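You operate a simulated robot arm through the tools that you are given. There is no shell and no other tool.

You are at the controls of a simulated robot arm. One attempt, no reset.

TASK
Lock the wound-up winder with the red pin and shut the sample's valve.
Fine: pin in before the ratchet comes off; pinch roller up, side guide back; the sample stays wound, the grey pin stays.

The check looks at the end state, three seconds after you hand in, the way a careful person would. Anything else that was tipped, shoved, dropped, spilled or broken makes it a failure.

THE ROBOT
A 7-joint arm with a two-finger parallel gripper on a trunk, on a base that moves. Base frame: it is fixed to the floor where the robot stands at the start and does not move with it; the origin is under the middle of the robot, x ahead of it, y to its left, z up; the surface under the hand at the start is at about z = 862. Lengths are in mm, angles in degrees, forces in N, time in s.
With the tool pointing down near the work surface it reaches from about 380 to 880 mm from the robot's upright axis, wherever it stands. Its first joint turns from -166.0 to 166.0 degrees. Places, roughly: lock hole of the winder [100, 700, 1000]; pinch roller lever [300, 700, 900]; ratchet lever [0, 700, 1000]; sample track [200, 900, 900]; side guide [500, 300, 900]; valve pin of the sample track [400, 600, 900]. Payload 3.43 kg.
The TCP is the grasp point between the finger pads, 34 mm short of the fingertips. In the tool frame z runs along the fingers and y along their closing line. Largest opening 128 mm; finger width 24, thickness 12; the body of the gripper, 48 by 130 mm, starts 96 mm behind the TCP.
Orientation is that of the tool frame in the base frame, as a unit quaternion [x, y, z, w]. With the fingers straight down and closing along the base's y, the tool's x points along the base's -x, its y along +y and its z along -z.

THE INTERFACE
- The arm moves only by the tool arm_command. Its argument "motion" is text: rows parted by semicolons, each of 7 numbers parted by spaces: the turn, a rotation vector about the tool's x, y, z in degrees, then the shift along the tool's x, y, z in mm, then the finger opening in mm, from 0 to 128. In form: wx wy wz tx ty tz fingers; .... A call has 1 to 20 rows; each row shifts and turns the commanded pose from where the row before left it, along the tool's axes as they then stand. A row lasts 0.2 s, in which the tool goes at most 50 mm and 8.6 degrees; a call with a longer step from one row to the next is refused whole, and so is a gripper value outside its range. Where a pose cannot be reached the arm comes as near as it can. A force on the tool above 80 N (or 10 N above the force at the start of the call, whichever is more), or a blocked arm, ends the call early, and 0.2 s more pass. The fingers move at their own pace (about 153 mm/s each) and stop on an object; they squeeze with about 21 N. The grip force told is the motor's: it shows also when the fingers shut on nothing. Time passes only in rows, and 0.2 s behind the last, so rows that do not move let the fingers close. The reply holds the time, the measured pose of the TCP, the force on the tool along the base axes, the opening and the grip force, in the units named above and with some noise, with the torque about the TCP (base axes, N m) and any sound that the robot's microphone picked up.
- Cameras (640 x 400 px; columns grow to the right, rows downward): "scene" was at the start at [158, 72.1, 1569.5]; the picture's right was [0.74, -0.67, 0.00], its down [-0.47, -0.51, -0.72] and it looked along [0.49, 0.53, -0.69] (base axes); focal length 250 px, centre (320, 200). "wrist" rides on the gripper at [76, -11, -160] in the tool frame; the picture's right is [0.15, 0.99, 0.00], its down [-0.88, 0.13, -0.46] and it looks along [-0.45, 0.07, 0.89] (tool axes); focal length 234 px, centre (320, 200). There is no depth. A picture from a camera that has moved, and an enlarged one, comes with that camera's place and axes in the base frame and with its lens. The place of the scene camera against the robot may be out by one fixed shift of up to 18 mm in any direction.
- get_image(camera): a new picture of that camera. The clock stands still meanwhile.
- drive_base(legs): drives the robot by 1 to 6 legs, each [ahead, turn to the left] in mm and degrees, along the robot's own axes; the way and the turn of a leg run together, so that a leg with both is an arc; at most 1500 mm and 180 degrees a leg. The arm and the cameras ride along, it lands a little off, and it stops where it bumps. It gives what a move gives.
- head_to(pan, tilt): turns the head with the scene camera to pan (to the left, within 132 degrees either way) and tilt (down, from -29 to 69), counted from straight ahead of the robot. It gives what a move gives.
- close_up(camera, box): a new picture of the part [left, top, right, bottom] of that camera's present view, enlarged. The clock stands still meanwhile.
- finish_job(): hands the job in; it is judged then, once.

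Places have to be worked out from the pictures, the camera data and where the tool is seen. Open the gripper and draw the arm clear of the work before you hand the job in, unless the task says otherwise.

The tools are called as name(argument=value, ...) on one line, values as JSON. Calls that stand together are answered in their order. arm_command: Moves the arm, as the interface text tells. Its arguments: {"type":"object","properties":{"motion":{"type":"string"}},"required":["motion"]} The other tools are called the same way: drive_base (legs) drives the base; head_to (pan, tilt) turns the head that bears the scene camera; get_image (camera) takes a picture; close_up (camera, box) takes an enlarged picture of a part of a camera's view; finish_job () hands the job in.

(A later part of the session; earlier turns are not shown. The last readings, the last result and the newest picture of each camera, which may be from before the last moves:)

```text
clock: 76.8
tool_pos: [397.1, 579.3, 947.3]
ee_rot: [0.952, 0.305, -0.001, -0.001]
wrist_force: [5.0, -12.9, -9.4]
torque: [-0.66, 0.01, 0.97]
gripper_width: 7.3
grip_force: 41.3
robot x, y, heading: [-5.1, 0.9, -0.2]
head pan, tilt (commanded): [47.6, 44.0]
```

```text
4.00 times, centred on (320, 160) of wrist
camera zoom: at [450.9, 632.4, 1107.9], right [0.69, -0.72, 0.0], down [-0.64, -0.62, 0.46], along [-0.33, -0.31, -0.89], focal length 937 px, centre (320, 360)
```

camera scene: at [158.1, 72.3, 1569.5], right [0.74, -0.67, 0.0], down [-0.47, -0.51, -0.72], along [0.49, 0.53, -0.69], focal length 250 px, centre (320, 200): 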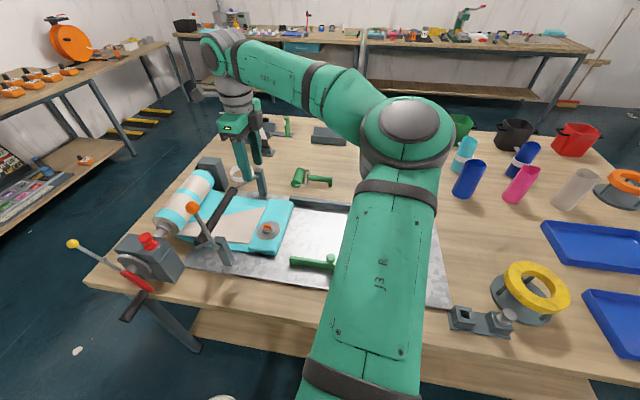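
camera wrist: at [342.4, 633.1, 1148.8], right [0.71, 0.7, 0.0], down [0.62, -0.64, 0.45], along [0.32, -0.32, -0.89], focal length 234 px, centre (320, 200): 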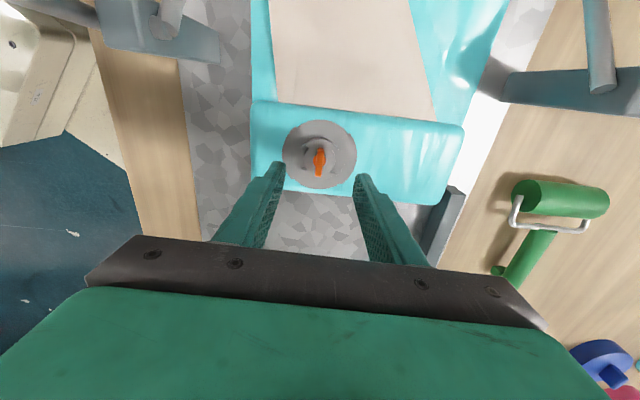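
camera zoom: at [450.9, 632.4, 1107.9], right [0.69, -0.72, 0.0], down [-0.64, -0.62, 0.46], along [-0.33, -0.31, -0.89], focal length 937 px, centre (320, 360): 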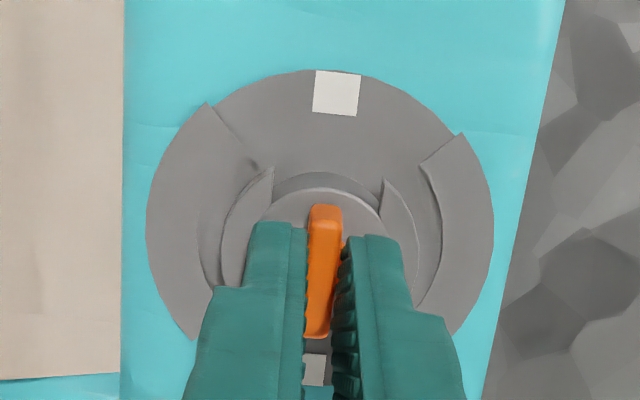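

A +0.97 N·m torque appears: the valve reached its stop with the tab pointing at the marks. I release and lift off to inspect.

arm_command(motion="0 0 0 0 0 0 30;0 0 0 0 0 0 40;0 0 0 0 0 0 40;0 0 0 0 0 -20 40;0 0 0 0 0 -40 40;0 0 0 0 0 -50 40;0 0 0 0 0 0 40")

get_image(camera="wrist")

close_up(camera="wrist", box=[270, 100, 370, 200])

close_up(camera="scene", box=[235, 190, 305, 260])

```text
clock: 78.4
tool_pos: [396.9, 579.1, 1059.9]
ee_rot: [0.952, 0.305, -0.001, -0.001]
wrist_force: [-0.2, -0.2, -0.2]
torque: [0.0, -0.01, 0.01]
gripper_width: 40.1
grip_force: 0.1
robot x, y, heading: [2.0, -0.9, -0.1]
head pan, tilt (commanded): [47.6, 44.0]
```

```text
taken
camera wrist: at [451.8, 632.3, 1219.8], right [0.69, -0.72, 0.0], down [-0.64, -0.62, 0.45], along [-0.33, -0.31, -0.89], focal length 234 px, centre (320, 200)
```

wrist: 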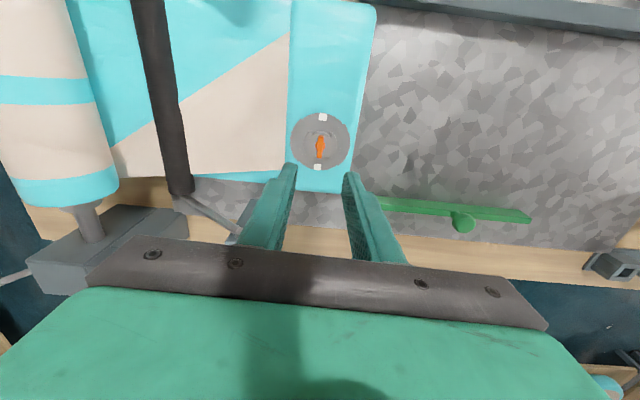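

```text
4.00 times, centred on (320, 150) of wrist
camera zoom: at [451.8, 632.3, 1219.8], right [0.69, -0.72, 0.0], down [-0.64, -0.62, 0.45], along [-0.33, -0.31, -0.89], focal length 937 px, centre (320, 400)
```

zoom: 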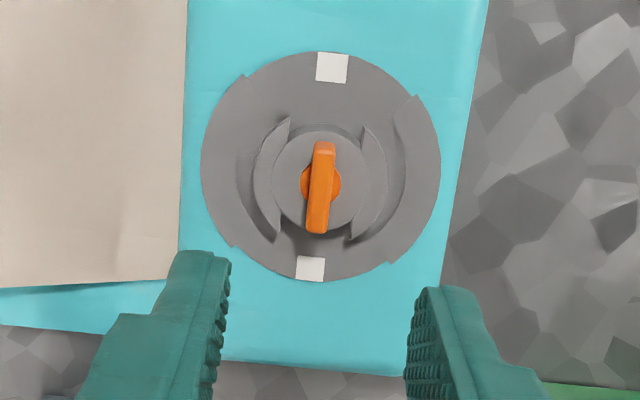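

```text
5.71 times, centred on (270, 225) of scene
camera zoom: at [158.1, 72.3, 1569.5], right [0.74, -0.67, 0.0], down [-0.47, -0.51, -0.72], along [0.49, 0.53, -0.69], focal length 1432 px, centre (606, 57)
```

zoom: 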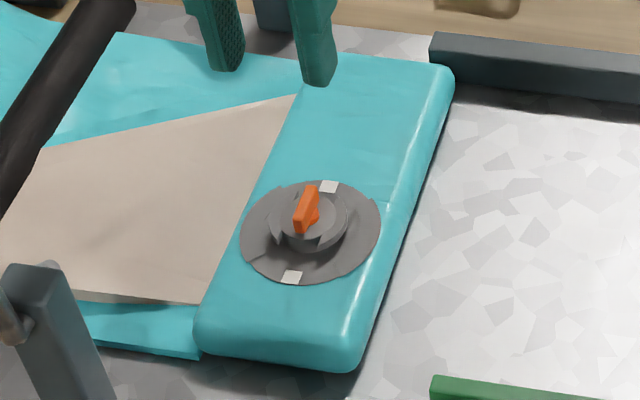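

The valve is shut: the tab lines up with both white marks, across the track. Next is the pinch roller. Its lever ball is at about [218, 569, 1141] with the pivot below at z ≈ 950, so I rise and rotate the fingers to close along n, letting the ball pivot in the grip.

arm_command(motion="0 0 0 0 0 -45 40;0 0 0 0 0 -45 40;0 0 0 0 0 -45 40;0 0 0 0 0 -45 60;0 0 -8.2 0 0 0 80;0 0 -8.2 0 0 0 80;0 0 -8.2 0 0 0 80;0 0 -8.2 0 0 0 80;0 0 -8.2 0 0 0 80;0 0 -8.2 0 0 0 80;0 0 -8.2 0 0 0 80;0 0 -8.2 0 0 0 80;0 0 -8.2 0 0 0 80;0 0 -8.2 0 0 0 80;0 0 -8.2 0 0 0 80;0 0 0 0 0 0 80")

get_image(camera="wrist")

close_up(camera="scene", box=[150, 140, 310, 290])

```text
clock: 81.8
tool_pos: [395.7, 579.8, 1236.8]
ee_rot: [0.455, 0.89, 0.0, -0.002]
wrist_force: [0.2, -0.4, 0.2]
torque: [-0.02, -0.03, 0.0]
gripper_width: 80.1
grip_force: 0.1
robot x, y, heading: [-1.2, -1.0, 0.2]
head pan, tilt (commanded): [47.6, 44.0]
```

```text
taken
camera wrist: at [341.7, 634.3, 1397.9], right [0.72, 0.7, 0.0], down [0.62, -0.64, 0.45], along [0.32, -0.32, -0.89], focal length 234 px, centre (320, 200)
```

wrist: 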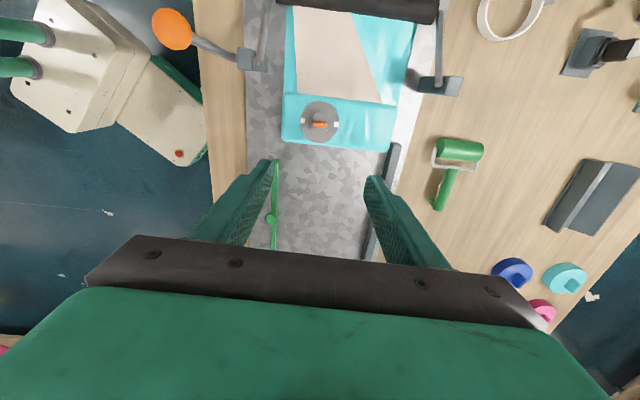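

```text
2.67 times, centred on (230, 215) of scene
camera zoom: at [158.1, 72.3, 1569.5], right [0.74, -0.67, 0.0], down [-0.47, -0.51, -0.72], along [0.49, 0.53, -0.69], focal length 668 px, centre (560, 160)
```

zoom: 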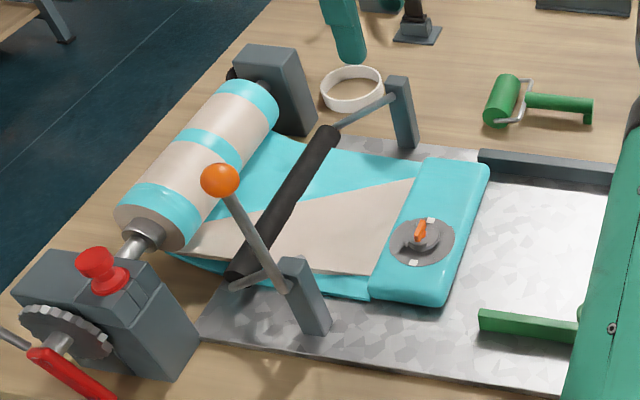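

The ball is at tool offset (96, -148). I move over it at height, then check.

arm_command(motion="0 0 0 24.1 -37 0 80;0 0 0 24.1 -37 0 80;0 0 0 24.1 -37 0 80;0 0 0 24.1 -37 0 80;0 0 0 0 0 0 80")

get_image(camera="wrist")

get_image(camera="scene")

```text
clock: 83.0
tool_pos: [220.5, 573.9, 1238.8]
ee_rot: [0.457, 0.89, 0.001, -0.001]
wrist_force: [-0.9, -0.1, 0.3]
torque: [-0.03, -0.03, -0.04]
gripper_width: 80.1
grip_force: 0.1
robot x, y, heading: [-3.2, -0.5, 0.2]
head pan, tilt (commanded): [47.6, 44.0]
```

```text
taken
camera wrist: at [165.7, 627.2, 1398.6], right [0.72, 0.7, 0.0], down [0.62, -0.64, 0.45], along [0.32, -0.32, -0.89], focal length 234 px, centre (320, 200)
```

wrist: 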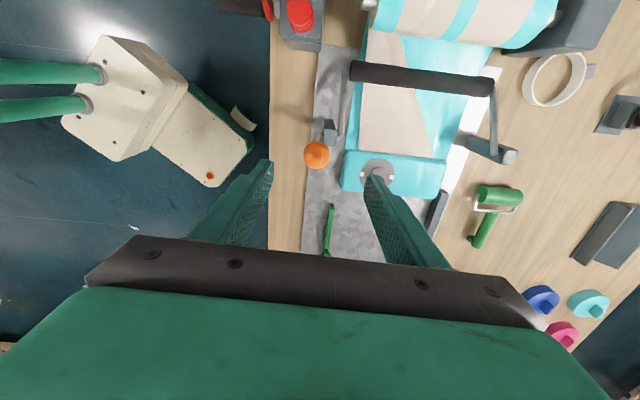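

```text
taken
camera scene: at [157.3, 72.1, 1569.5], right [0.74, -0.68, 0.0], down [-0.47, -0.51, -0.72], along [0.49, 0.53, -0.69], focal length 250 px, centre (320, 200)
```

scene: 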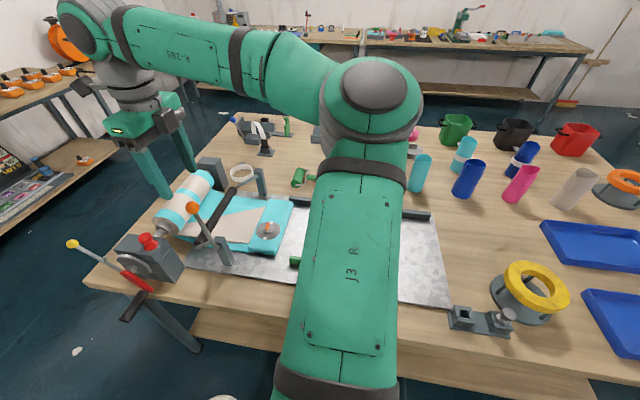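

The ball is 2.4 / -3.3 mm off. I correct and descend around it with the fingers open.

arm_command(motion="0 0 0 2.4 -3.3 10 80;0 0 0 0 0 25 70;0 0 0 0 0 25 70;0 0 0 0 0 20 70;0 0 0 0 0 15 70;0 0 0 0 0 0 70")

get_image(camera="wrist")

close_up(camera="scene", box=[120, 140, 280, 280])

```text
clock: 84.4
tool_pos: [217.0, 572.0, 1142.0]
ee_rot: [0.457, 0.89, 0.001, -0.001]
wrist_force: [0.2, -0.3, 0.4]
torque: [-0.02, -0.02, -0.01]
gripper_width: 69.7
grip_force: 0.1
robot x, y, heading: [-0.1, -4.8, -0.2]
head pan, tilt (commanded): [47.6, 44.0]
```

```text
taken
camera wrist: at [162.7, 626.8, 1303.0], right [0.72, 0.7, 0.0], down [0.62, -0.64, 0.45], along [0.32, -0.32, -0.89], focal length 234 px, centre (320, 200)
```

wrist: 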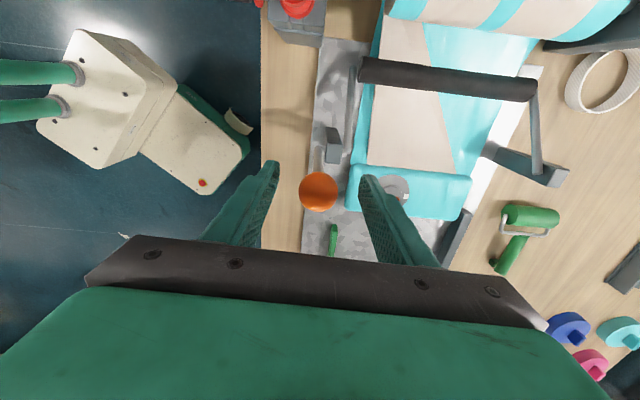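

```text
2.86 times, centred on (200, 210) of scene
camera zoom: at [158.0, 72.3, 1569.5], right [0.74, -0.67, 0.0], down [-0.47, -0.51, -0.72], along [0.49, 0.53, -0.69], focal length 716 px, centre (663, 171)
```

zoom: 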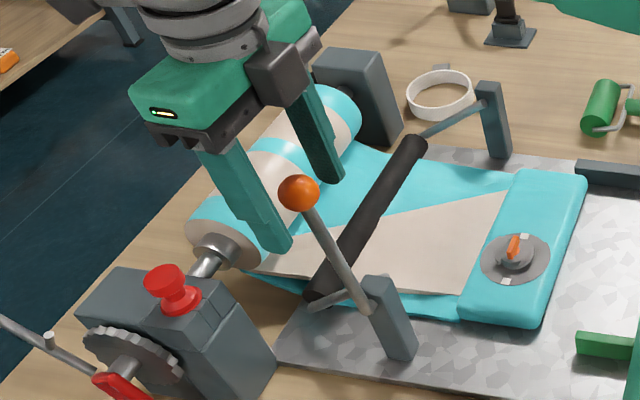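

The ball is exactly at the TCP in the wrist view. Closing on it.

arm_command(motion="0 0 0 0 0 0 40;0 0 0 0 0 0 15;0 0 0 0 0 0 15;0 0 0 0 0 0 15")

close_up(camera="wrist", box=[260, 120, 380, 250])

```text
clock: 85.4
tool_pos: [215.6, 573.3, 1141.6]
ee_rot: [0.455, 0.89, 0.001, -0.001]
wrist_force: [-10.7, -9.8, -5.1]
torque: [-0.12, 0.08, -0.01]
gripper_width: 31.6
grip_force: 45.2
robot x, y, heading: [1.8, 2.6, 0.1]
head pan, tilt (commanded): [47.6, 44.0]
```

```text
3.08 times, centred on (320, 185) of wrist
camera zoom: at [161.8, 626.3, 1303.0], right [0.72, 0.7, 0.0], down [0.62, -0.64, 0.45], along [0.32, -0.33, -0.89], focal length 720 px, centre (320, 246)
```

zoom: 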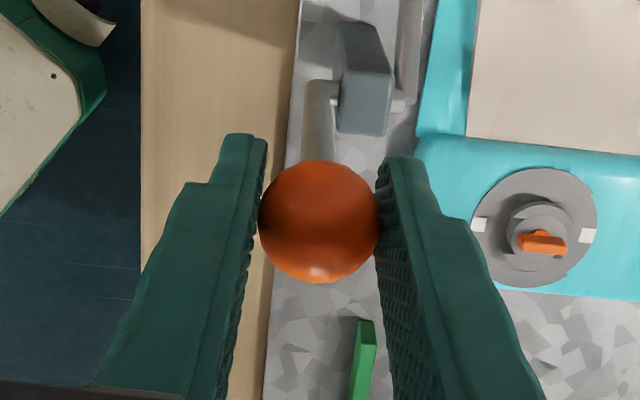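

Ball gripped (31.6 mm). I move it 20 mm along -l (towards the valve side) and watch the forces and the roller.

arm_command(motion="0 0 0 0 -1.2 0 15;0 0 0 -5 0 0 15;0 0 0 -5 0 0 15;0 0 0 -5 0 0 15;0 0 0 -5 0 0 15;0 0 0 0 0 0 15")

close_up(camera="wrist", box=[220, 20, 580, 230])

close_up(camera="scene", box=[150, 140, 310, 290])

```text
clock: 86.8
tool_pos: [228.6, 556.2, 1143.2]
ee_rot: [0.458, 0.889, 0.002, 0.0]
wrist_force: [11.2, 15.6, 4.9]
torque: [0.41, -0.01, -0.05]
gripper_width: 31.4
grip_force: 45.2
robot x, y, heading: [2.4, 2.2, -0.1]
head pan, tilt (commanded): [47.6, 44.0]
```

```text
1.78 times, centred on (400, 125) of wrist
camera zoom: at [173.7, 610.3, 1302.8], right [0.72, 0.7, 0.0], down [0.62, -0.64, 0.45], along [0.32, -0.32, -0.89], focal length 416 px, centre (178, 333)
```

zoom: 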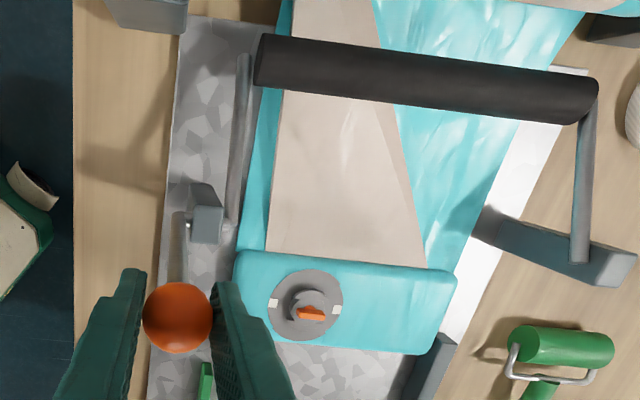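

```text
2.67 times, centred on (230, 215) of scene
camera zoom: at [158.3, 72.8, 1569.4], right [0.74, -0.67, 0.0], down [-0.47, -0.51, -0.72], along [0.49, 0.53, -0.69], focal length 668 px, centre (560, 160)
```

zoom: 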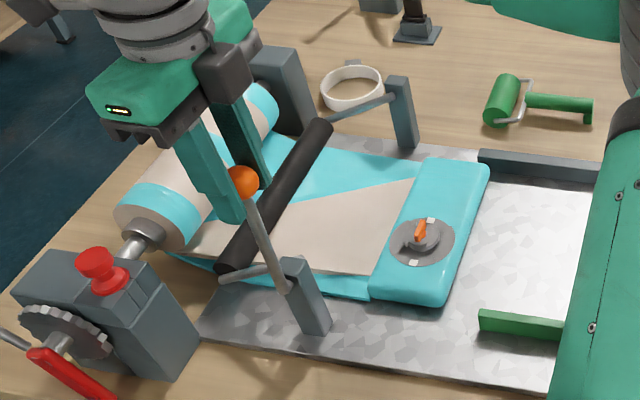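

The roller lifts as the lever moves, so the direction is right. I continue along the arc about the pivot, trimming the sideways force.

arm_command(motion="0 0 0 -9.9 0.7 1 15;0 0 0 -9.9 0 1 15;0 0 0 -9.75 0 2 15;0 0 0 -9.75 0 2.1 15;0 0 0 -9.45 0 3 15;0 0 0 -9.45 0 3.1 15;0 0 0 -9.1 0 4 15;0 0 0 -9.1 0 4.1 15;0 0 0 0 0 0 15")

close_up(camera="wrist", box=[220, 20, 580, 230])

close_up(camera="scene", box=[150, 140, 310, 290])

```text
clock: 88.8
tool_pos: [274.7, 494.4, 1121.9]
ee_rot: [0.457, 0.89, 0.001, 0.0]
wrist_force: [21.8, 25.2, 2.5]
torque: [0.53, 0.02, -0.04]
gripper_width: 34.0
grip_force: 16.5
robot x, y, heading: [-2.5, -0.4, -0.0]
head pan, tilt (commanded): [47.6, 44.0]
```

```text
1.78 times, centred on (400, 125) of wrist
camera zoom: at [219.5, 548.7, 1282.1], right [0.72, 0.7, 0.0], down [0.62, -0.64, 0.45], along [0.32, -0.32, -0.89], focal length 416 px, centre (178, 333)
```

zoom: 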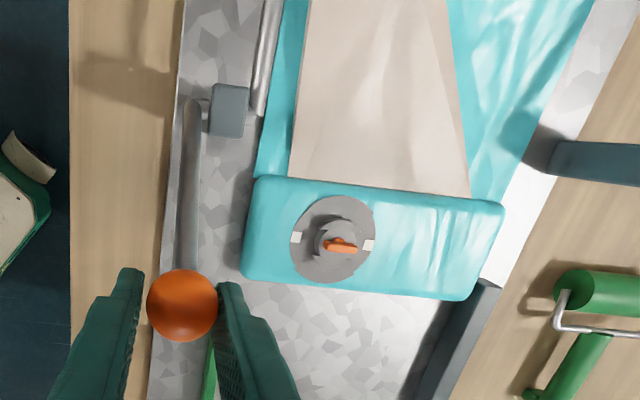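

```text
2.67 times, centred on (230, 215) of scene
camera zoom: at [158.9, 73.3, 1569.4], right [0.74, -0.67, 0.0], down [-0.47, -0.51, -0.72], along [0.48, 0.53, -0.7], focal length 668 px, centre (560, 160)
```

zoom: 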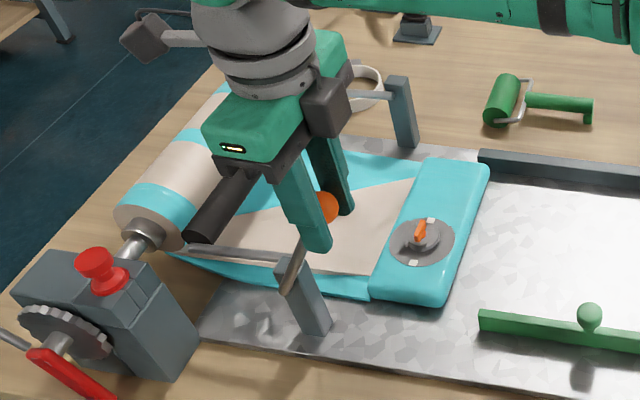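

The roller is now well off the sheet. There is about 30 N of sideways force, so I shift +n 1.5 mm and continue the arc.

arm_command(motion="0 0 0 0 0.8 0 15;0 0 0 0 0.8 0 15;0 0 0 -8.6 0 4.9 15;0 0 0 -8.6 0 5 15;0 0 0 0 0 0 15")

close_up(camera="scene", box=[150, 140, 310, 290])

```text
clock: 90.0
tool_pos: [285.1, 481.2, 1112.7]
ee_rot: [0.456, 0.89, 0.002, -0.001]
wrist_force: [17.3, 31.5, 10.6]
torque: [0.28, -0.1, -0.15]
gripper_width: 33.9
grip_force: 16.5
robot x, y, heading: [-1.2, 0.4, 0.1]
head pan, tilt (commanded): [47.6, 44.0]
```

```text
2.67 times, centred on (230, 215) of scene
camera zoom: at [158.6, 73.5, 1569.4], right [0.74, -0.67, 0.0], down [-0.47, -0.51, -0.72], along [0.49, 0.53, -0.7], focal length 668 px, centre (560, 160)
```

zoom: 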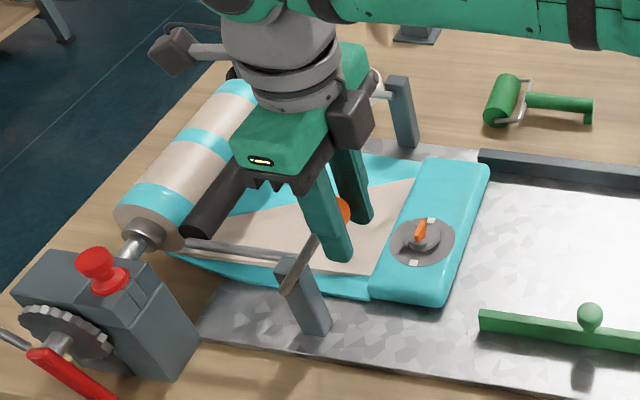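

arm_command(motion="0 0 0 0 1 0 15;0 0 0 0 1 0 15;0 0 0 0 0 0 15")

close_up(camera="wrist", box=[220, 60, 460, 260])

```text
clock: 90.8
tool_pos: [285.6, 482.6, 1111.6]
ee_rot: [0.456, 0.89, 0.001, -0.001]
wrist_force: [12.8, 16.1, 7.9]
torque: [0.01, -0.21, -0.24]
gripper_width: 31.3
grip_force: 45.5
robot x, y, heading: [0.4, -1.9, -0.1]
head pan, tilt (commanded): [47.6, 44.0]
```

```text
2.00 times, centred on (340, 160) of wrist
camera zoom: at [231.2, 535.8, 1272.0], right [0.72, 0.7, 0.0], down [0.62, -0.64, 0.45], along [0.32, -0.33, -0.89], focal length 468 px, centre (280, 280)
```

zoom: 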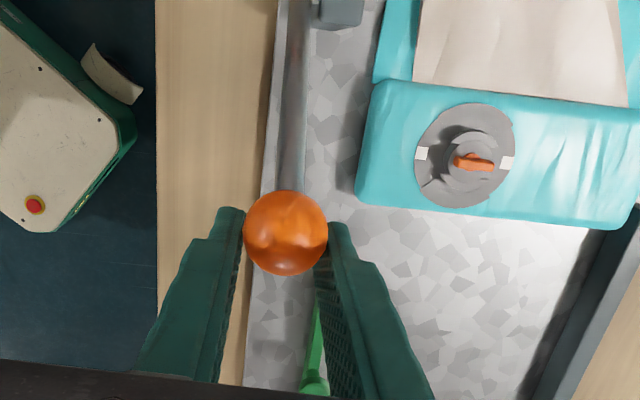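

The ball has slipped a bit low and back in the pads (my pivot estimate was slightly off), but it's still held. I continue more steeply downward to follow the real arc.

arm_command(motion="0 0 0 -5 0.5 9 15;0 0 0 -6 0 9 15;0 0 0 -6 0 9.5 15;0 0 0 -6 0 9.5 15;0 0 0 0 0 0 15")

close_up(camera="wrist", box=[220, 60, 460, 260])

close_up(camera="scene", box=[150, 140, 310, 290])

```text
clock: 92.0
tool_pos: [297.3, 463.2, 1073.0]
ee_rot: [0.456, 0.89, 0.0, -0.001]
wrist_force: [-0.2, -0.1, -0.4]
torque: [0.01, 0.02, 0.02]
gripper_width: 15.3
grip_force: 0.1
robot x, y, heading: [0.4, -0.1, 0.1]
head pan, tilt (commanded): [47.6, 44.0]
```

```text
2.00 times, centred on (340, 160) of wrist
camera zoom: at [244.0, 517.3, 1234.2], right [0.72, 0.7, 0.0], down [0.62, -0.64, 0.45], along [0.32, -0.32, -0.89], focal length 468 px, centre (280, 280)
```

zoom: 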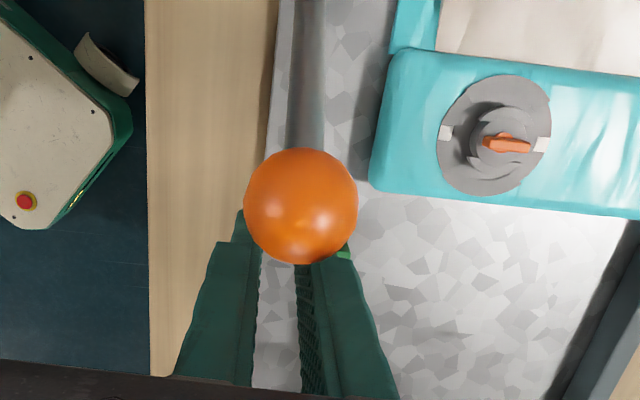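

```text
2.67 times, centred on (230, 215) of scene
camera zoom: at [158.0, 72.3, 1569.5], right [0.74, -0.67, 0.0], down [-0.47, -0.51, -0.72], along [0.49, 0.53, -0.69], focal length 668 px, centre (560, 160)
```

zoom: 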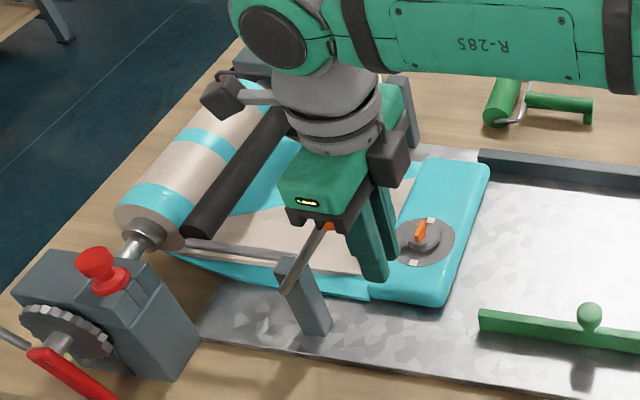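

The ball slipped out because the lever had reached its stop: it now rests by itself at about [275, 494, 1112] with the roller up, no contact. I back away along -l and rise, then inspect.

arm_command(motion="0 0 0 -20 0 0 20;0 0 0 -30 0 0 20;0 0 0 -20 0 -30 20;0 0 0 0 0 -45 20;0 0 0 0 0 -45 20;0 0 0 0 0 -30 40;0 0 0 0 0 0 40")

get_image(camera="wrist")

get_image(camera="scene")

close_up(camera="scene", box=[80, 140, 310, 310])

```text
clock: 93.6
tool_pos: [338.3, 407.5, 1224.3]
ee_rot: [0.455, 0.89, 0.0, -0.002]
wrist_force: [0.5, 0.7, 0.1]
torque: [-0.04, 0.03, -0.03]
gripper_width: 40.0
grip_force: 0.1
robot x, y, heading: [-2.4, 0.1, -0.1]
head pan, tilt (commanded): [47.6, 44.0]
```

```text
taken
camera wrist: at [284.1, 460.4, 1385.7], right [0.72, 0.7, 0.0], down [0.62, -0.64, 0.45], along [0.32, -0.32, -0.89], focal length 234 px, centre (320, 200)
```

wrist: 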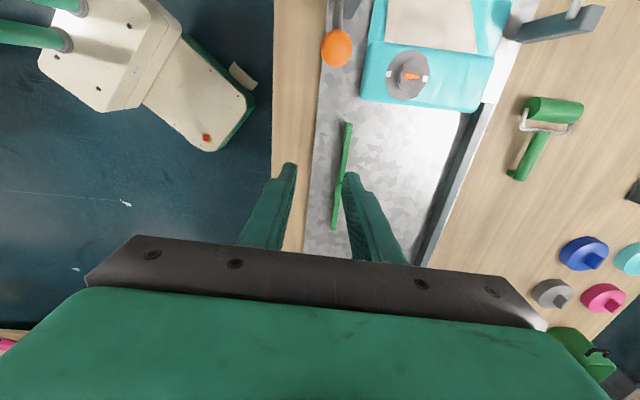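

```text
taken
camera scene: at [158.1, 72.3, 1569.5], right [0.74, -0.67, 0.0], down [-0.47, -0.51, -0.72], along [0.49, 0.53, -0.69], focal length 250 px, centre (320, 200)
```

scene: 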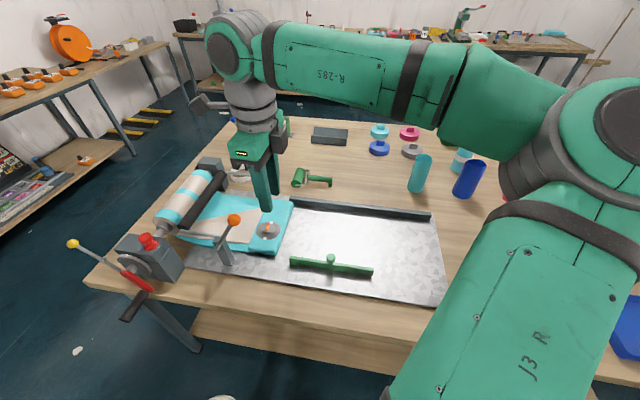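

```text
2.35 times, centred on (195, 225) of scene
camera zoom: at [158.1, 72.3, 1569.5], right [0.74, -0.67, 0.0], down [-0.47, -0.51, -0.72], along [0.49, 0.53, -0.69], focal length 590 px, centre (614, 141)
```

zoom: 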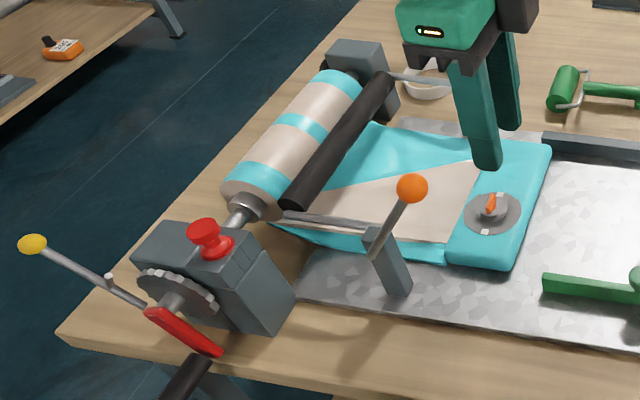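

The roller stays up by itself and the valve tab is still on its marks. I want to be sure the roller isn't leaning on the roll, so I take a top view from above it.

arm_command(motion="0 0 0 38.9 14.4 -3 40;0 0 0 38.9 14.4 -3 40;0 0 0 38.9 14.4 -3 40;0 0 0 38.9 14.4 -3 40;0 0 0 38.9 14.4 0 40;0 0 0 38.9 14.4 0 40;0 0 0 0 0 0 40")

get_image(camera="wrist")

close_up(camera="wrist", box=[220, 0, 560, 200])

```text
clock: 95.2
tool_pos: [272.6, 646.3, 1238.4]
ee_rot: [0.456, 0.89, 0.001, 0.0]
wrist_force: [1.1, -0.9, -0.5]
torque: [0.01, 0.04, 0.02]
gripper_width: 40.2
grip_force: 0.1
robot x, y, heading: [1.8, 2.4, 0.1]
head pan, tilt (commanded): [47.6, 44.0]
```

```text
taken
camera wrist: at [218.0, 701.1, 1398.6], right [0.72, 0.7, 0.0], down [0.62, -0.64, 0.45], along [0.32, -0.32, -0.89], focal length 234 px, centre (320, 200)
```

wrist: 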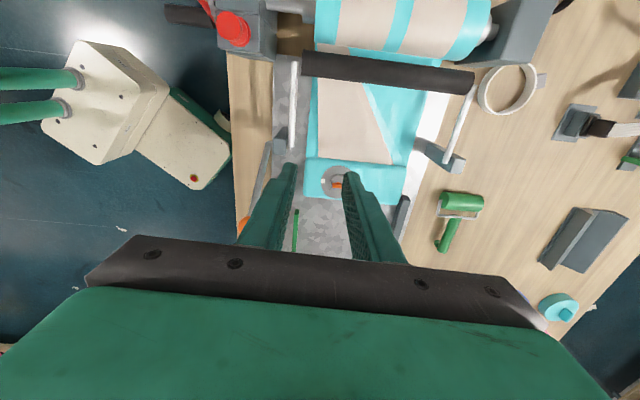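

```text
1.88 times, centred on (390, 100) of wrist
camera zoom: at [218.0, 701.1, 1398.6], right [0.72, 0.7, 0.0], down [0.62, -0.64, 0.45], along [0.32, -0.32, -0.89], focal length 441 px, centre (188, 388)
```

zoom: 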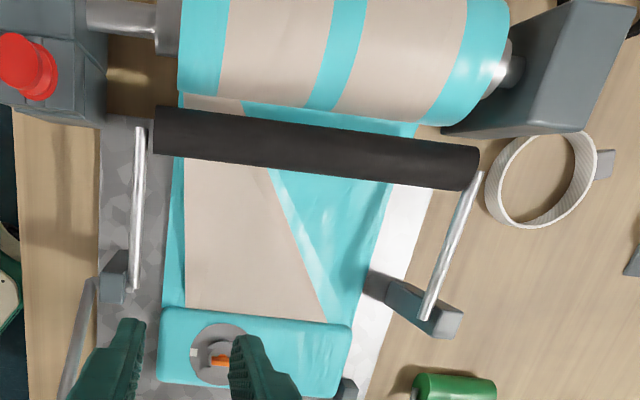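

The roller is up, about 80 mm higher, with a ~12 mm gap to the roll. To confirm the lever is at its stop, I place the closed fingers on the +l side of the ball for a gentle test push.

arm_command(motion="0 0 0 -30 -29 0 0;0 0 0 -30 -29 0 0;0 0 0 -30.7 -29.1 0 0;0 0 0 0 0 0 0;0 0 0 0 0 40 0;0 0 0 0 0 40 0;0 0 0 0 0 22 0;0 0 0 0 0 0 0")

get_image(camera="wrist")

close_up(camera="scene", box=[150, 140, 310, 290])

```text
clock: 97.0
tool_pos: [256.2, 520.3, 1133.1]
ee_rot: [0.457, 0.89, 0.002, -0.001]
wrist_force: [0.3, 0.0, 0.4]
torque: [0.02, 0.01, 0.02]
gripper_width: 0.0
grip_force: 20.5
robot x, y, heading: [-0.0, 1.8, 0.1]
head pan, tilt (commanded): [47.6, 44.0]
```

```text
taken
camera wrist: at [201.2, 574.4, 1294.7], right [0.72, 0.7, 0.0], down [0.62, -0.64, 0.45], along [0.32, -0.32, -0.89], focal length 234 px, centre (320, 200)
```

wrist: 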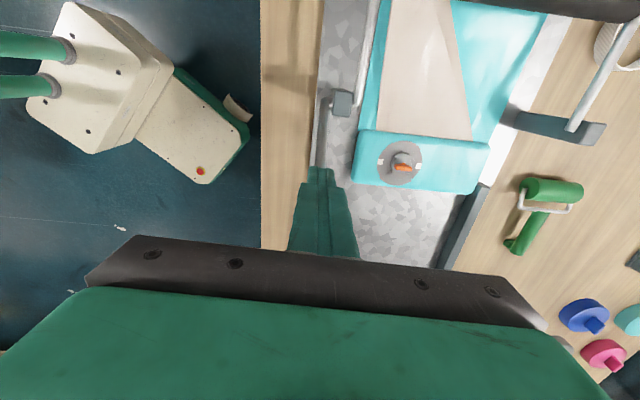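

```text
2.67 times, centred on (230, 215) of scene
camera zoom: at [158.0, 72.3, 1569.5], right [0.74, -0.67, 0.0], down [-0.47, -0.51, -0.72], along [0.49, 0.53, -0.69], focal length 668 px, centre (560, 160)
```

zoom: 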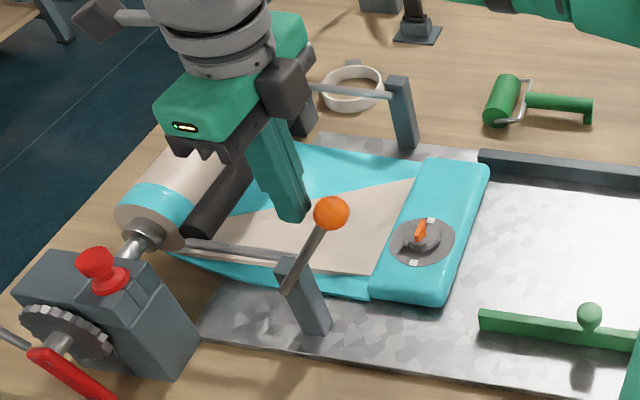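

The fingers are just left of the ball. I push gently in small steps.

arm_command(motion="0 0 0 -3 0 0 0;0 0 0 -3 0 0 0;0 0 0 -2 0 0 0;0 0 0 -2 0 0 0;0 0 0 0 0 0 0")

close_up(camera="scene", box=[150, 140, 310, 290])

```text
clock: 98.2
tool_pos: [259.9, 514.6, 1135.6]
ee_rot: [0.456, 0.89, 0.0, -0.002]
wrist_force: [-6.5, 8.3, -4.6]
torque: [0.25, 0.19, 0.0]
gripper_width: 0.0
grip_force: 21.3
robot x, y, heading: [2.4, -4.6, -0.1]
head pan, tilt (commanded): [47.6, 44.0]
```

```text
2.67 times, centred on (230, 215) of scene
camera zoom: at [157.9, 72.8, 1569.5], right [0.74, -0.67, 0.0], down [-0.47, -0.51, -0.72], along [0.49, 0.53, -0.69], focal length 668 px, centre (560, 160)
```

zoom: 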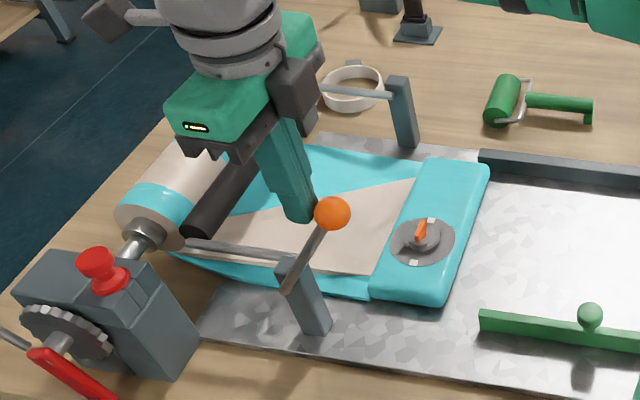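

arm_command(motion="0 0 0 -1.5 0 0 0;0 0 0 -1.5 0 0 0;0 0 0 0 0 0 0")

close_up(camera="scene", box=[150, 140, 310, 290])

```text
clock: 99.0
tool_pos: [260.8, 514.4, 1134.5]
ee_rot: [0.456, 0.89, 0.002, -0.002]
wrist_force: [-21.3, 29.7, -0.2]
torque: [0.65, 0.7, 0.05]
gripper_width: 0.2
grip_force: 21.0
robot x, y, heading: [-2.3, 1.2, -0.1]
head pan, tilt (commanded): [47.6, 44.0]
```

```text
2.67 times, centred on (230, 215) of scene
camera zoom: at [157.2, 73.7, 1569.6], right [0.74, -0.67, 0.0], down [-0.47, -0.51, -0.72], along [0.49, 0.53, -0.69], focal length 668 px, centre (560, 160)
```

zoom: 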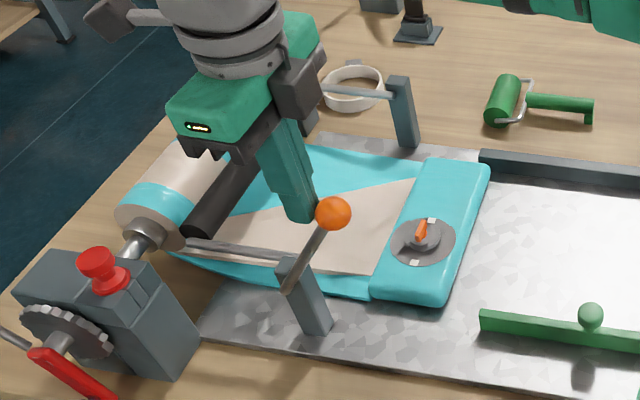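

A hard stop: the force jumped to 36 N with no motion, so the roller is fully up. I back off, rise, and go over to the side guide knob at about [467, 339].

arm_command(motion="0 0 0 8 0 0 0;0 0 0 10 0 0 0;0 0 0 0 0 -45 0;0 0 0 0 0 -45 30;0 0 0 -40 9 0 60;0 0 0 -40 9 0 60;0 0 0 -40 9 0 60;0 0 0 -40 9 0 60;0 0 0 -40 9 0 60;0 0 0 -40 10 0 60;0 0 0 -41 10 0 60;0 0 0 0 0 45 60;0 0 0 0 0 45 60;0 0 0 0 0 45 60;0 0 0 0 0 0 60")

get_image(camera="wrist")

close_up(camera="wrist", box=[250, 80, 400, 230])

get_image(camera="scene")

```text
clock: 102.2
tool_pos: [467.7, 335.8, 1088.5]
ee_rot: [0.456, 0.89, 0.001, -0.001]
wrist_force: [-0.7, 0.4, -0.8]
torque: [0.01, 0.02, -0.02]
gripper_width: 59.8
grip_force: 0.1
robot x, y, heading: [0.9, -0.2, -0.1]
head pan, tilt (commanded): [47.6, 44.0]
```

```text
taken
camera wrist: at [414.2, 391.1, 1250.0], right [0.72, 0.7, 0.0], down [0.62, -0.64, 0.45], along [0.32, -0.32, -0.89], focal length 234 px, centre (320, 200)
```

wrist: 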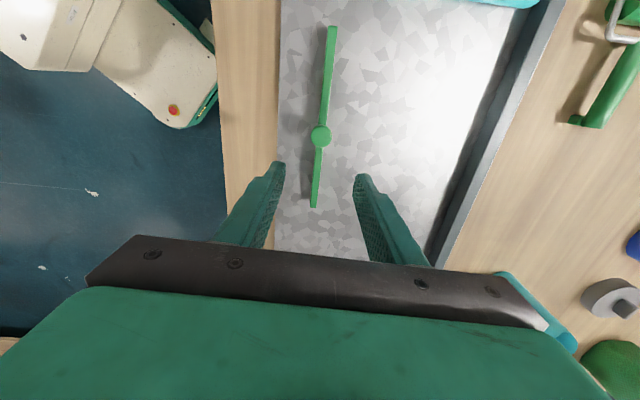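

```text
2.67 times, centred on (325, 155) of wrist
camera zoom: at [414.2, 391.1, 1250.0], right [0.72, 0.7, 0.0], down [0.62, -0.64, 0.45], along [0.32, -0.32, -0.89], focal length 624 px, centre (307, 320)
```

zoom: 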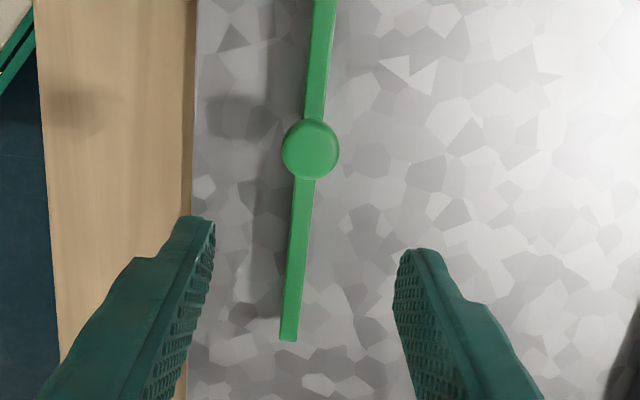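

```text
taken
camera scene: at [157.9, 72.3, 1569.5], right [0.74, -0.67, 0.0], down [-0.47, -0.51, -0.72], along [0.49, 0.53, -0.69], focal length 250 px, centre (320, 200)
```

scene: 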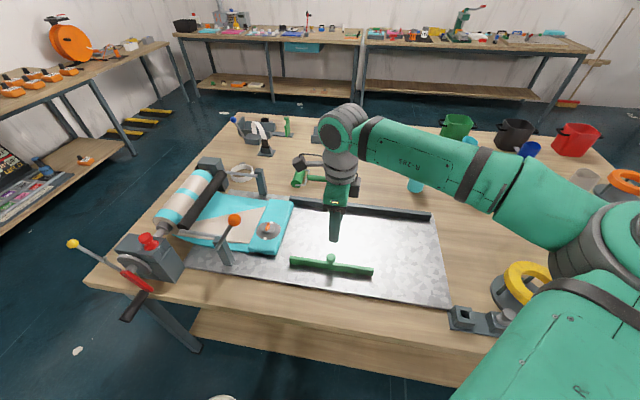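

The knob is at about [466, 340, 908], about 31 mm in diameter, on a narrow bar. With the fingers closing along n I can drive it positively back (-n, away from the sample). I descend around it.

arm_command(motion="0 0 0 4.8 1.5 40 60;0 0 0 0 0 45 60;0 0 0 0 0 40 60;0 0 0 0 0 25 60;0 0 0 0 0 16 60;0 0 0 0 0 0 60")

close_up(camera="wrist", box=[250, 110, 400, 240])

close_up(camera="scene", box=[270, 190, 400, 300])

```text
clock: 103.6
tool_pos: [467.6, 342.6, 922.6]
ee_rot: [0.456, 0.89, 0.002, -0.001]
wrist_force: [0.4, 0.3, 0.3]
torque: [0.0, -0.02, 0.04]
gripper_width: 59.7
grip_force: 0.0
robot x, y, heading: [0.6, -3.4, 0.3]
head pan, tilt (commanded): [47.6, 44.0]
```

```text
3.08 times, centred on (325, 175) of wrist
camera zoom: at [412.8, 396.0, 1084.3], right [0.72, 0.7, 0.0], down [0.62, -0.64, 0.45], along [0.32, -0.32, -0.89], focal length 720 px, centre (305, 277)
```

zoom: 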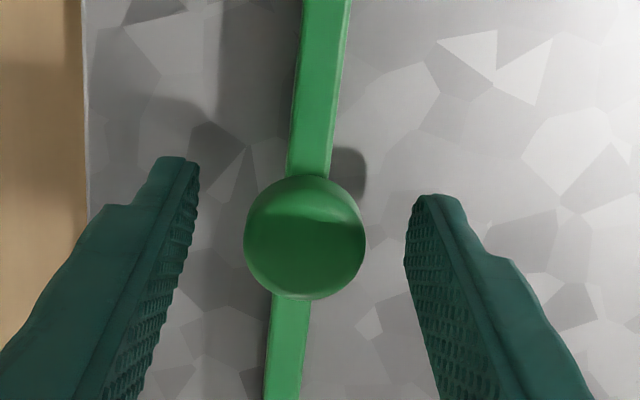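

```text
3.64 times, centred on (335, 245) of scene
camera zoom: at [158.0, 72.3, 1569.5], right [0.74, -0.67, 0.0], down [-0.47, -0.51, -0.72], along [0.49, 0.53, -0.69], focal length 911 px, centre (266, 36)
```

zoom: 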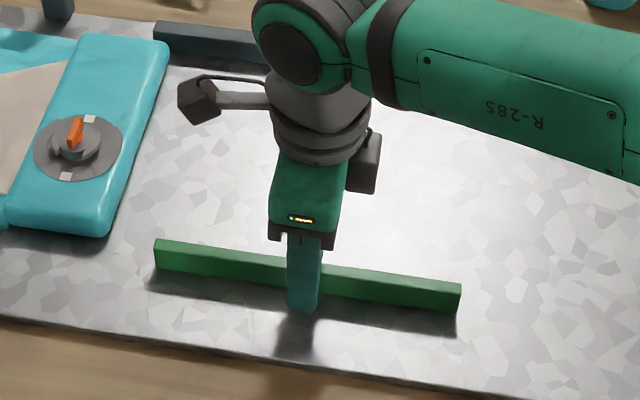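

Centred well. I close on the knob and check the forces.

arm_command(motion="0 0 0 2 0 0 40;0 0 0 0 0 0 15;0 0 0 0 0 0 15;0 0 0 0 0 0 15")

close_up(camera="wrist", box=[250, 110, 400, 240])

```text
clock: 104.6
tool_pos: [466.7, 342.6, 923.9]
ee_rot: [0.457, 0.89, 0.0, -0.002]
wrist_force: [-4.5, -5.0, 1.9]
torque: [-0.06, 0.01, -0.12]
gripper_width: 29.4
grip_force: 44.5
robot x, y, heading: [0.0, 0.4, 0.2]
head pan, tilt (commanded): [47.6, 44.0]
```

```text
3.08 times, centred on (325, 175) of wrist
camera zoom: at [411.4, 397.2, 1084.3], right [0.72, 0.7, 0.0], down [0.62, -0.64, 0.45], along [0.32, -0.32, -0.89], focal length 720 px, centre (305, 277)
```

zoom: 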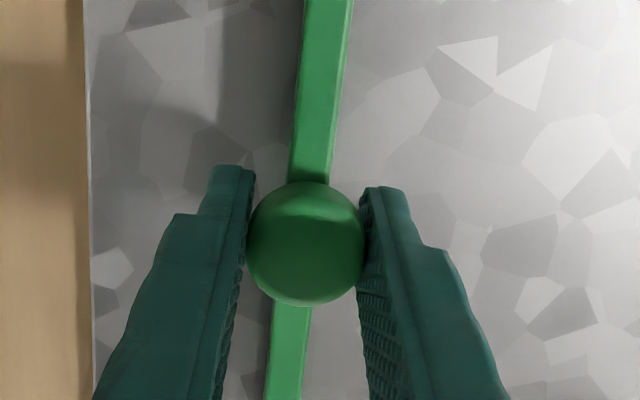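

Knob gripped (29.4 mm). I pull back (-n) 20 mm and check the force.

arm_command(motion="0 0 0 0 -4 0 15;0 0 0 0 -5 0 15;0 0 0 0 -5 0 15;0 0 0 0 -6 0 15;0 0 0 0 0 0 15")

close_up(camera="wrist", box=[220, 0, 420, 240])

close_up(camera="scene", box=[270, 190, 400, 300])

```text
clock: 105.8
tool_pos: [450.9, 331.5, 923.2]
ee_rot: [0.457, 0.89, 0.002, -0.001]
wrist_force: [7.0, -3.8, 13.7]
torque: [0.13, 0.1, -0.11]
gripper_width: 29.3
grip_force: 44.6
robot x, y, heading: [0.7, 1.3, -0.0]
head pan, tilt (commanded): [47.6, 44.0]
```

```text
1.67 times, centred on (320, 120) of wrist
camera zoom: at [396.7, 385.8, 1084.2], right [0.72, 0.7, 0.0], down [0.62, -0.64, 0.45], along [0.32, -0.32, -0.89], focal length 390 px, centre (320, 333)
```

zoom: 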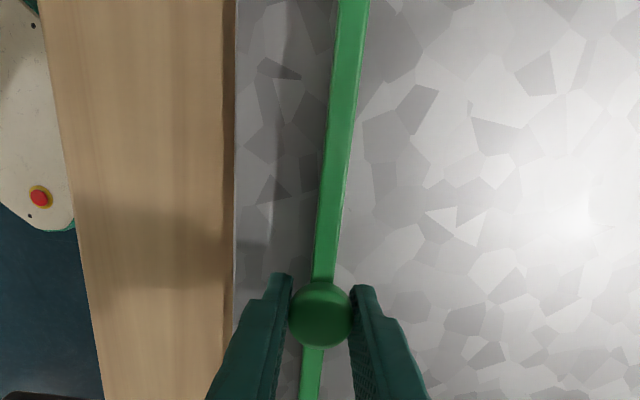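

```text
3.64 times, centred on (335, 245) of scene
camera zoom: at [157.9, 71.9, 1569.5], right [0.74, -0.67, 0.0], down [-0.47, -0.51, -0.72], along [0.49, 0.53, -0.69], focal length 911 px, centre (266, 36)
```

zoom: 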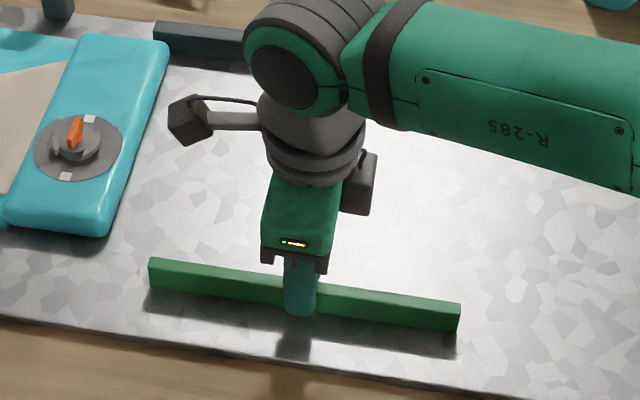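

The guide slides back easily. I continue until it meets its stop or is well clear.

arm_command(motion="0 0 0 -0.5 -4 -0.7 15;0 0 0 0 -4 0 15;0 0 0 0 -4 0 15;0 0 0 0 -4 0 15;0 0 0 0 0 0 15")

close_up(camera="scene", box=[270, 190, 400, 300])

```text
clock: 107.0
tool_pos: [436.7, 321.0, 923.2]
ee_rot: [0.456, 0.89, 0.001, -0.002]
wrist_force: [3.7, -5.6, -0.3]
torque: [-0.32, -0.2, -0.05]
gripper_width: 29.3
grip_force: 45.4
robot x, y, heading: [2.0, -2.2, -0.0]
head pan, tilt (commanded): [47.6, 44.0]
```

```text
3.64 times, centred on (335, 245) of scene
camera zoom: at [158.2, 72.2, 1569.5], right [0.74, -0.67, 0.0], down [-0.47, -0.51, -0.72], along [0.49, 0.53, -0.69], focal length 911 px, centre (266, 36)
```

zoom: 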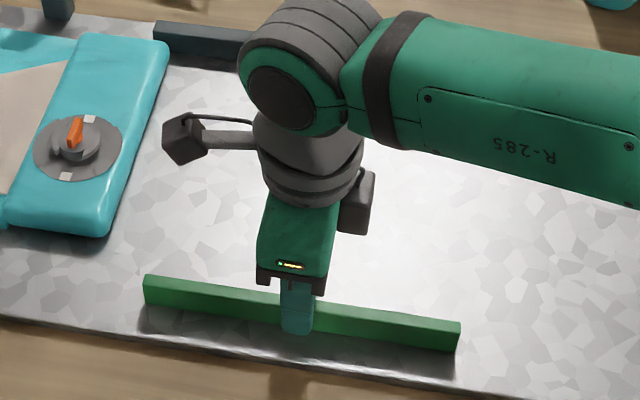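

arm_command(motion="0 0 0 0 -3 0 15;0 0 0 0 -3 0 15;0 0 0 0 -3 0 15;0 0 0 0 -3 0 15;0 0 0 0 0 0 15")

close_up(camera="scene", box=[270, 190, 400, 300])

close_up(camera="wrist", box=[220, 0, 420, 240])

```text
clock: 108.2
tool_pos: [428.1, 314.1, 923.5]
ee_rot: [0.456, 0.89, 0.001, -0.001]
wrist_force: [10.2, -10.6, -10.8]
torque: [-0.01, -0.18, -0.09]
gripper_width: 29.8
grip_force: 45.0
robot x, y, heading: [1.1, 0.2, -0.1]
head pan, tilt (commanded): [47.6, 44.0]
```

```text
3.64 times, centred on (335, 245) of scene
camera zoom: at [158.6, 72.1, 1569.5], right [0.74, -0.67, 0.0], down [-0.47, -0.51, -0.72], along [0.49, 0.53, -0.69], focal length 911 px, centre (266, 36)
```

zoom: 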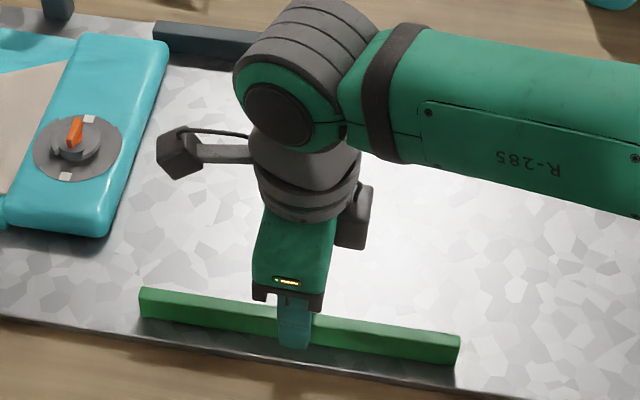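

```text
1.67 times, centred on (320, 120) of wrist
camera zoom: at [374.4, 368.7, 1084.2], right [0.72, 0.7, 0.0], down [0.62, -0.64, 0.45], along [0.32, -0.33, -0.89], focal length 390 px, centre (320, 333)
```

zoom: 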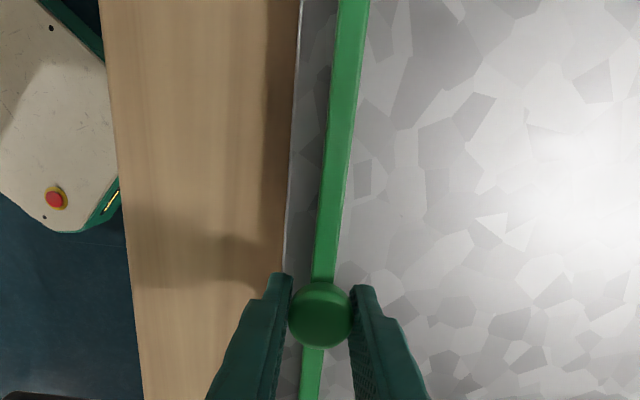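

arm_command(motion="0 0 0 -1 -2 0.5 15;0 0 0 0 -2 0 15;0 0 0 0 -2 0 15;0 0 0 0 0 0 15")

close_up(camera="scene", box=[270, 190, 400, 300])

```text
clock: 109.2
tool_pos: [424.3, 310.6, 923.5]
ee_rot: [0.456, 0.89, 0.002, -0.003]
wrist_force: [1.9, 1.8, -3.4]
torque: [-0.02, -0.07, -0.04]
gripper_width: 29.3
grip_force: 45.0
robot x, y, heading: [-0.4, -0.1, 0.1]
head pan, tilt (commanded): [47.6, 44.0]
```

```text
3.64 times, centred on (335, 245) of scene
camera zoom: at [158.2, 72.4, 1569.5], right [0.74, -0.67, 0.0], down [-0.47, -0.51, -0.72], along [0.49, 0.53, -0.69], focal length 911 px, centre (266, 36)
```

zoom: 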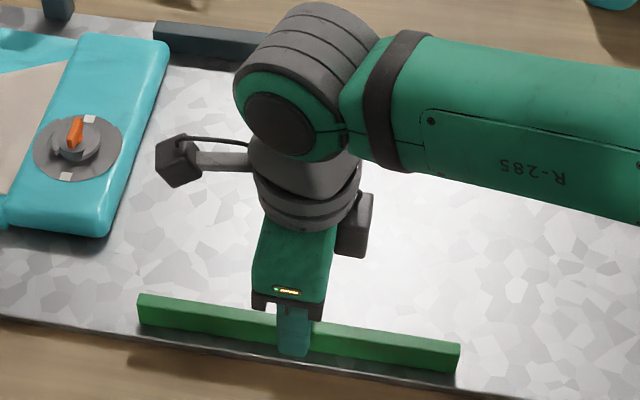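

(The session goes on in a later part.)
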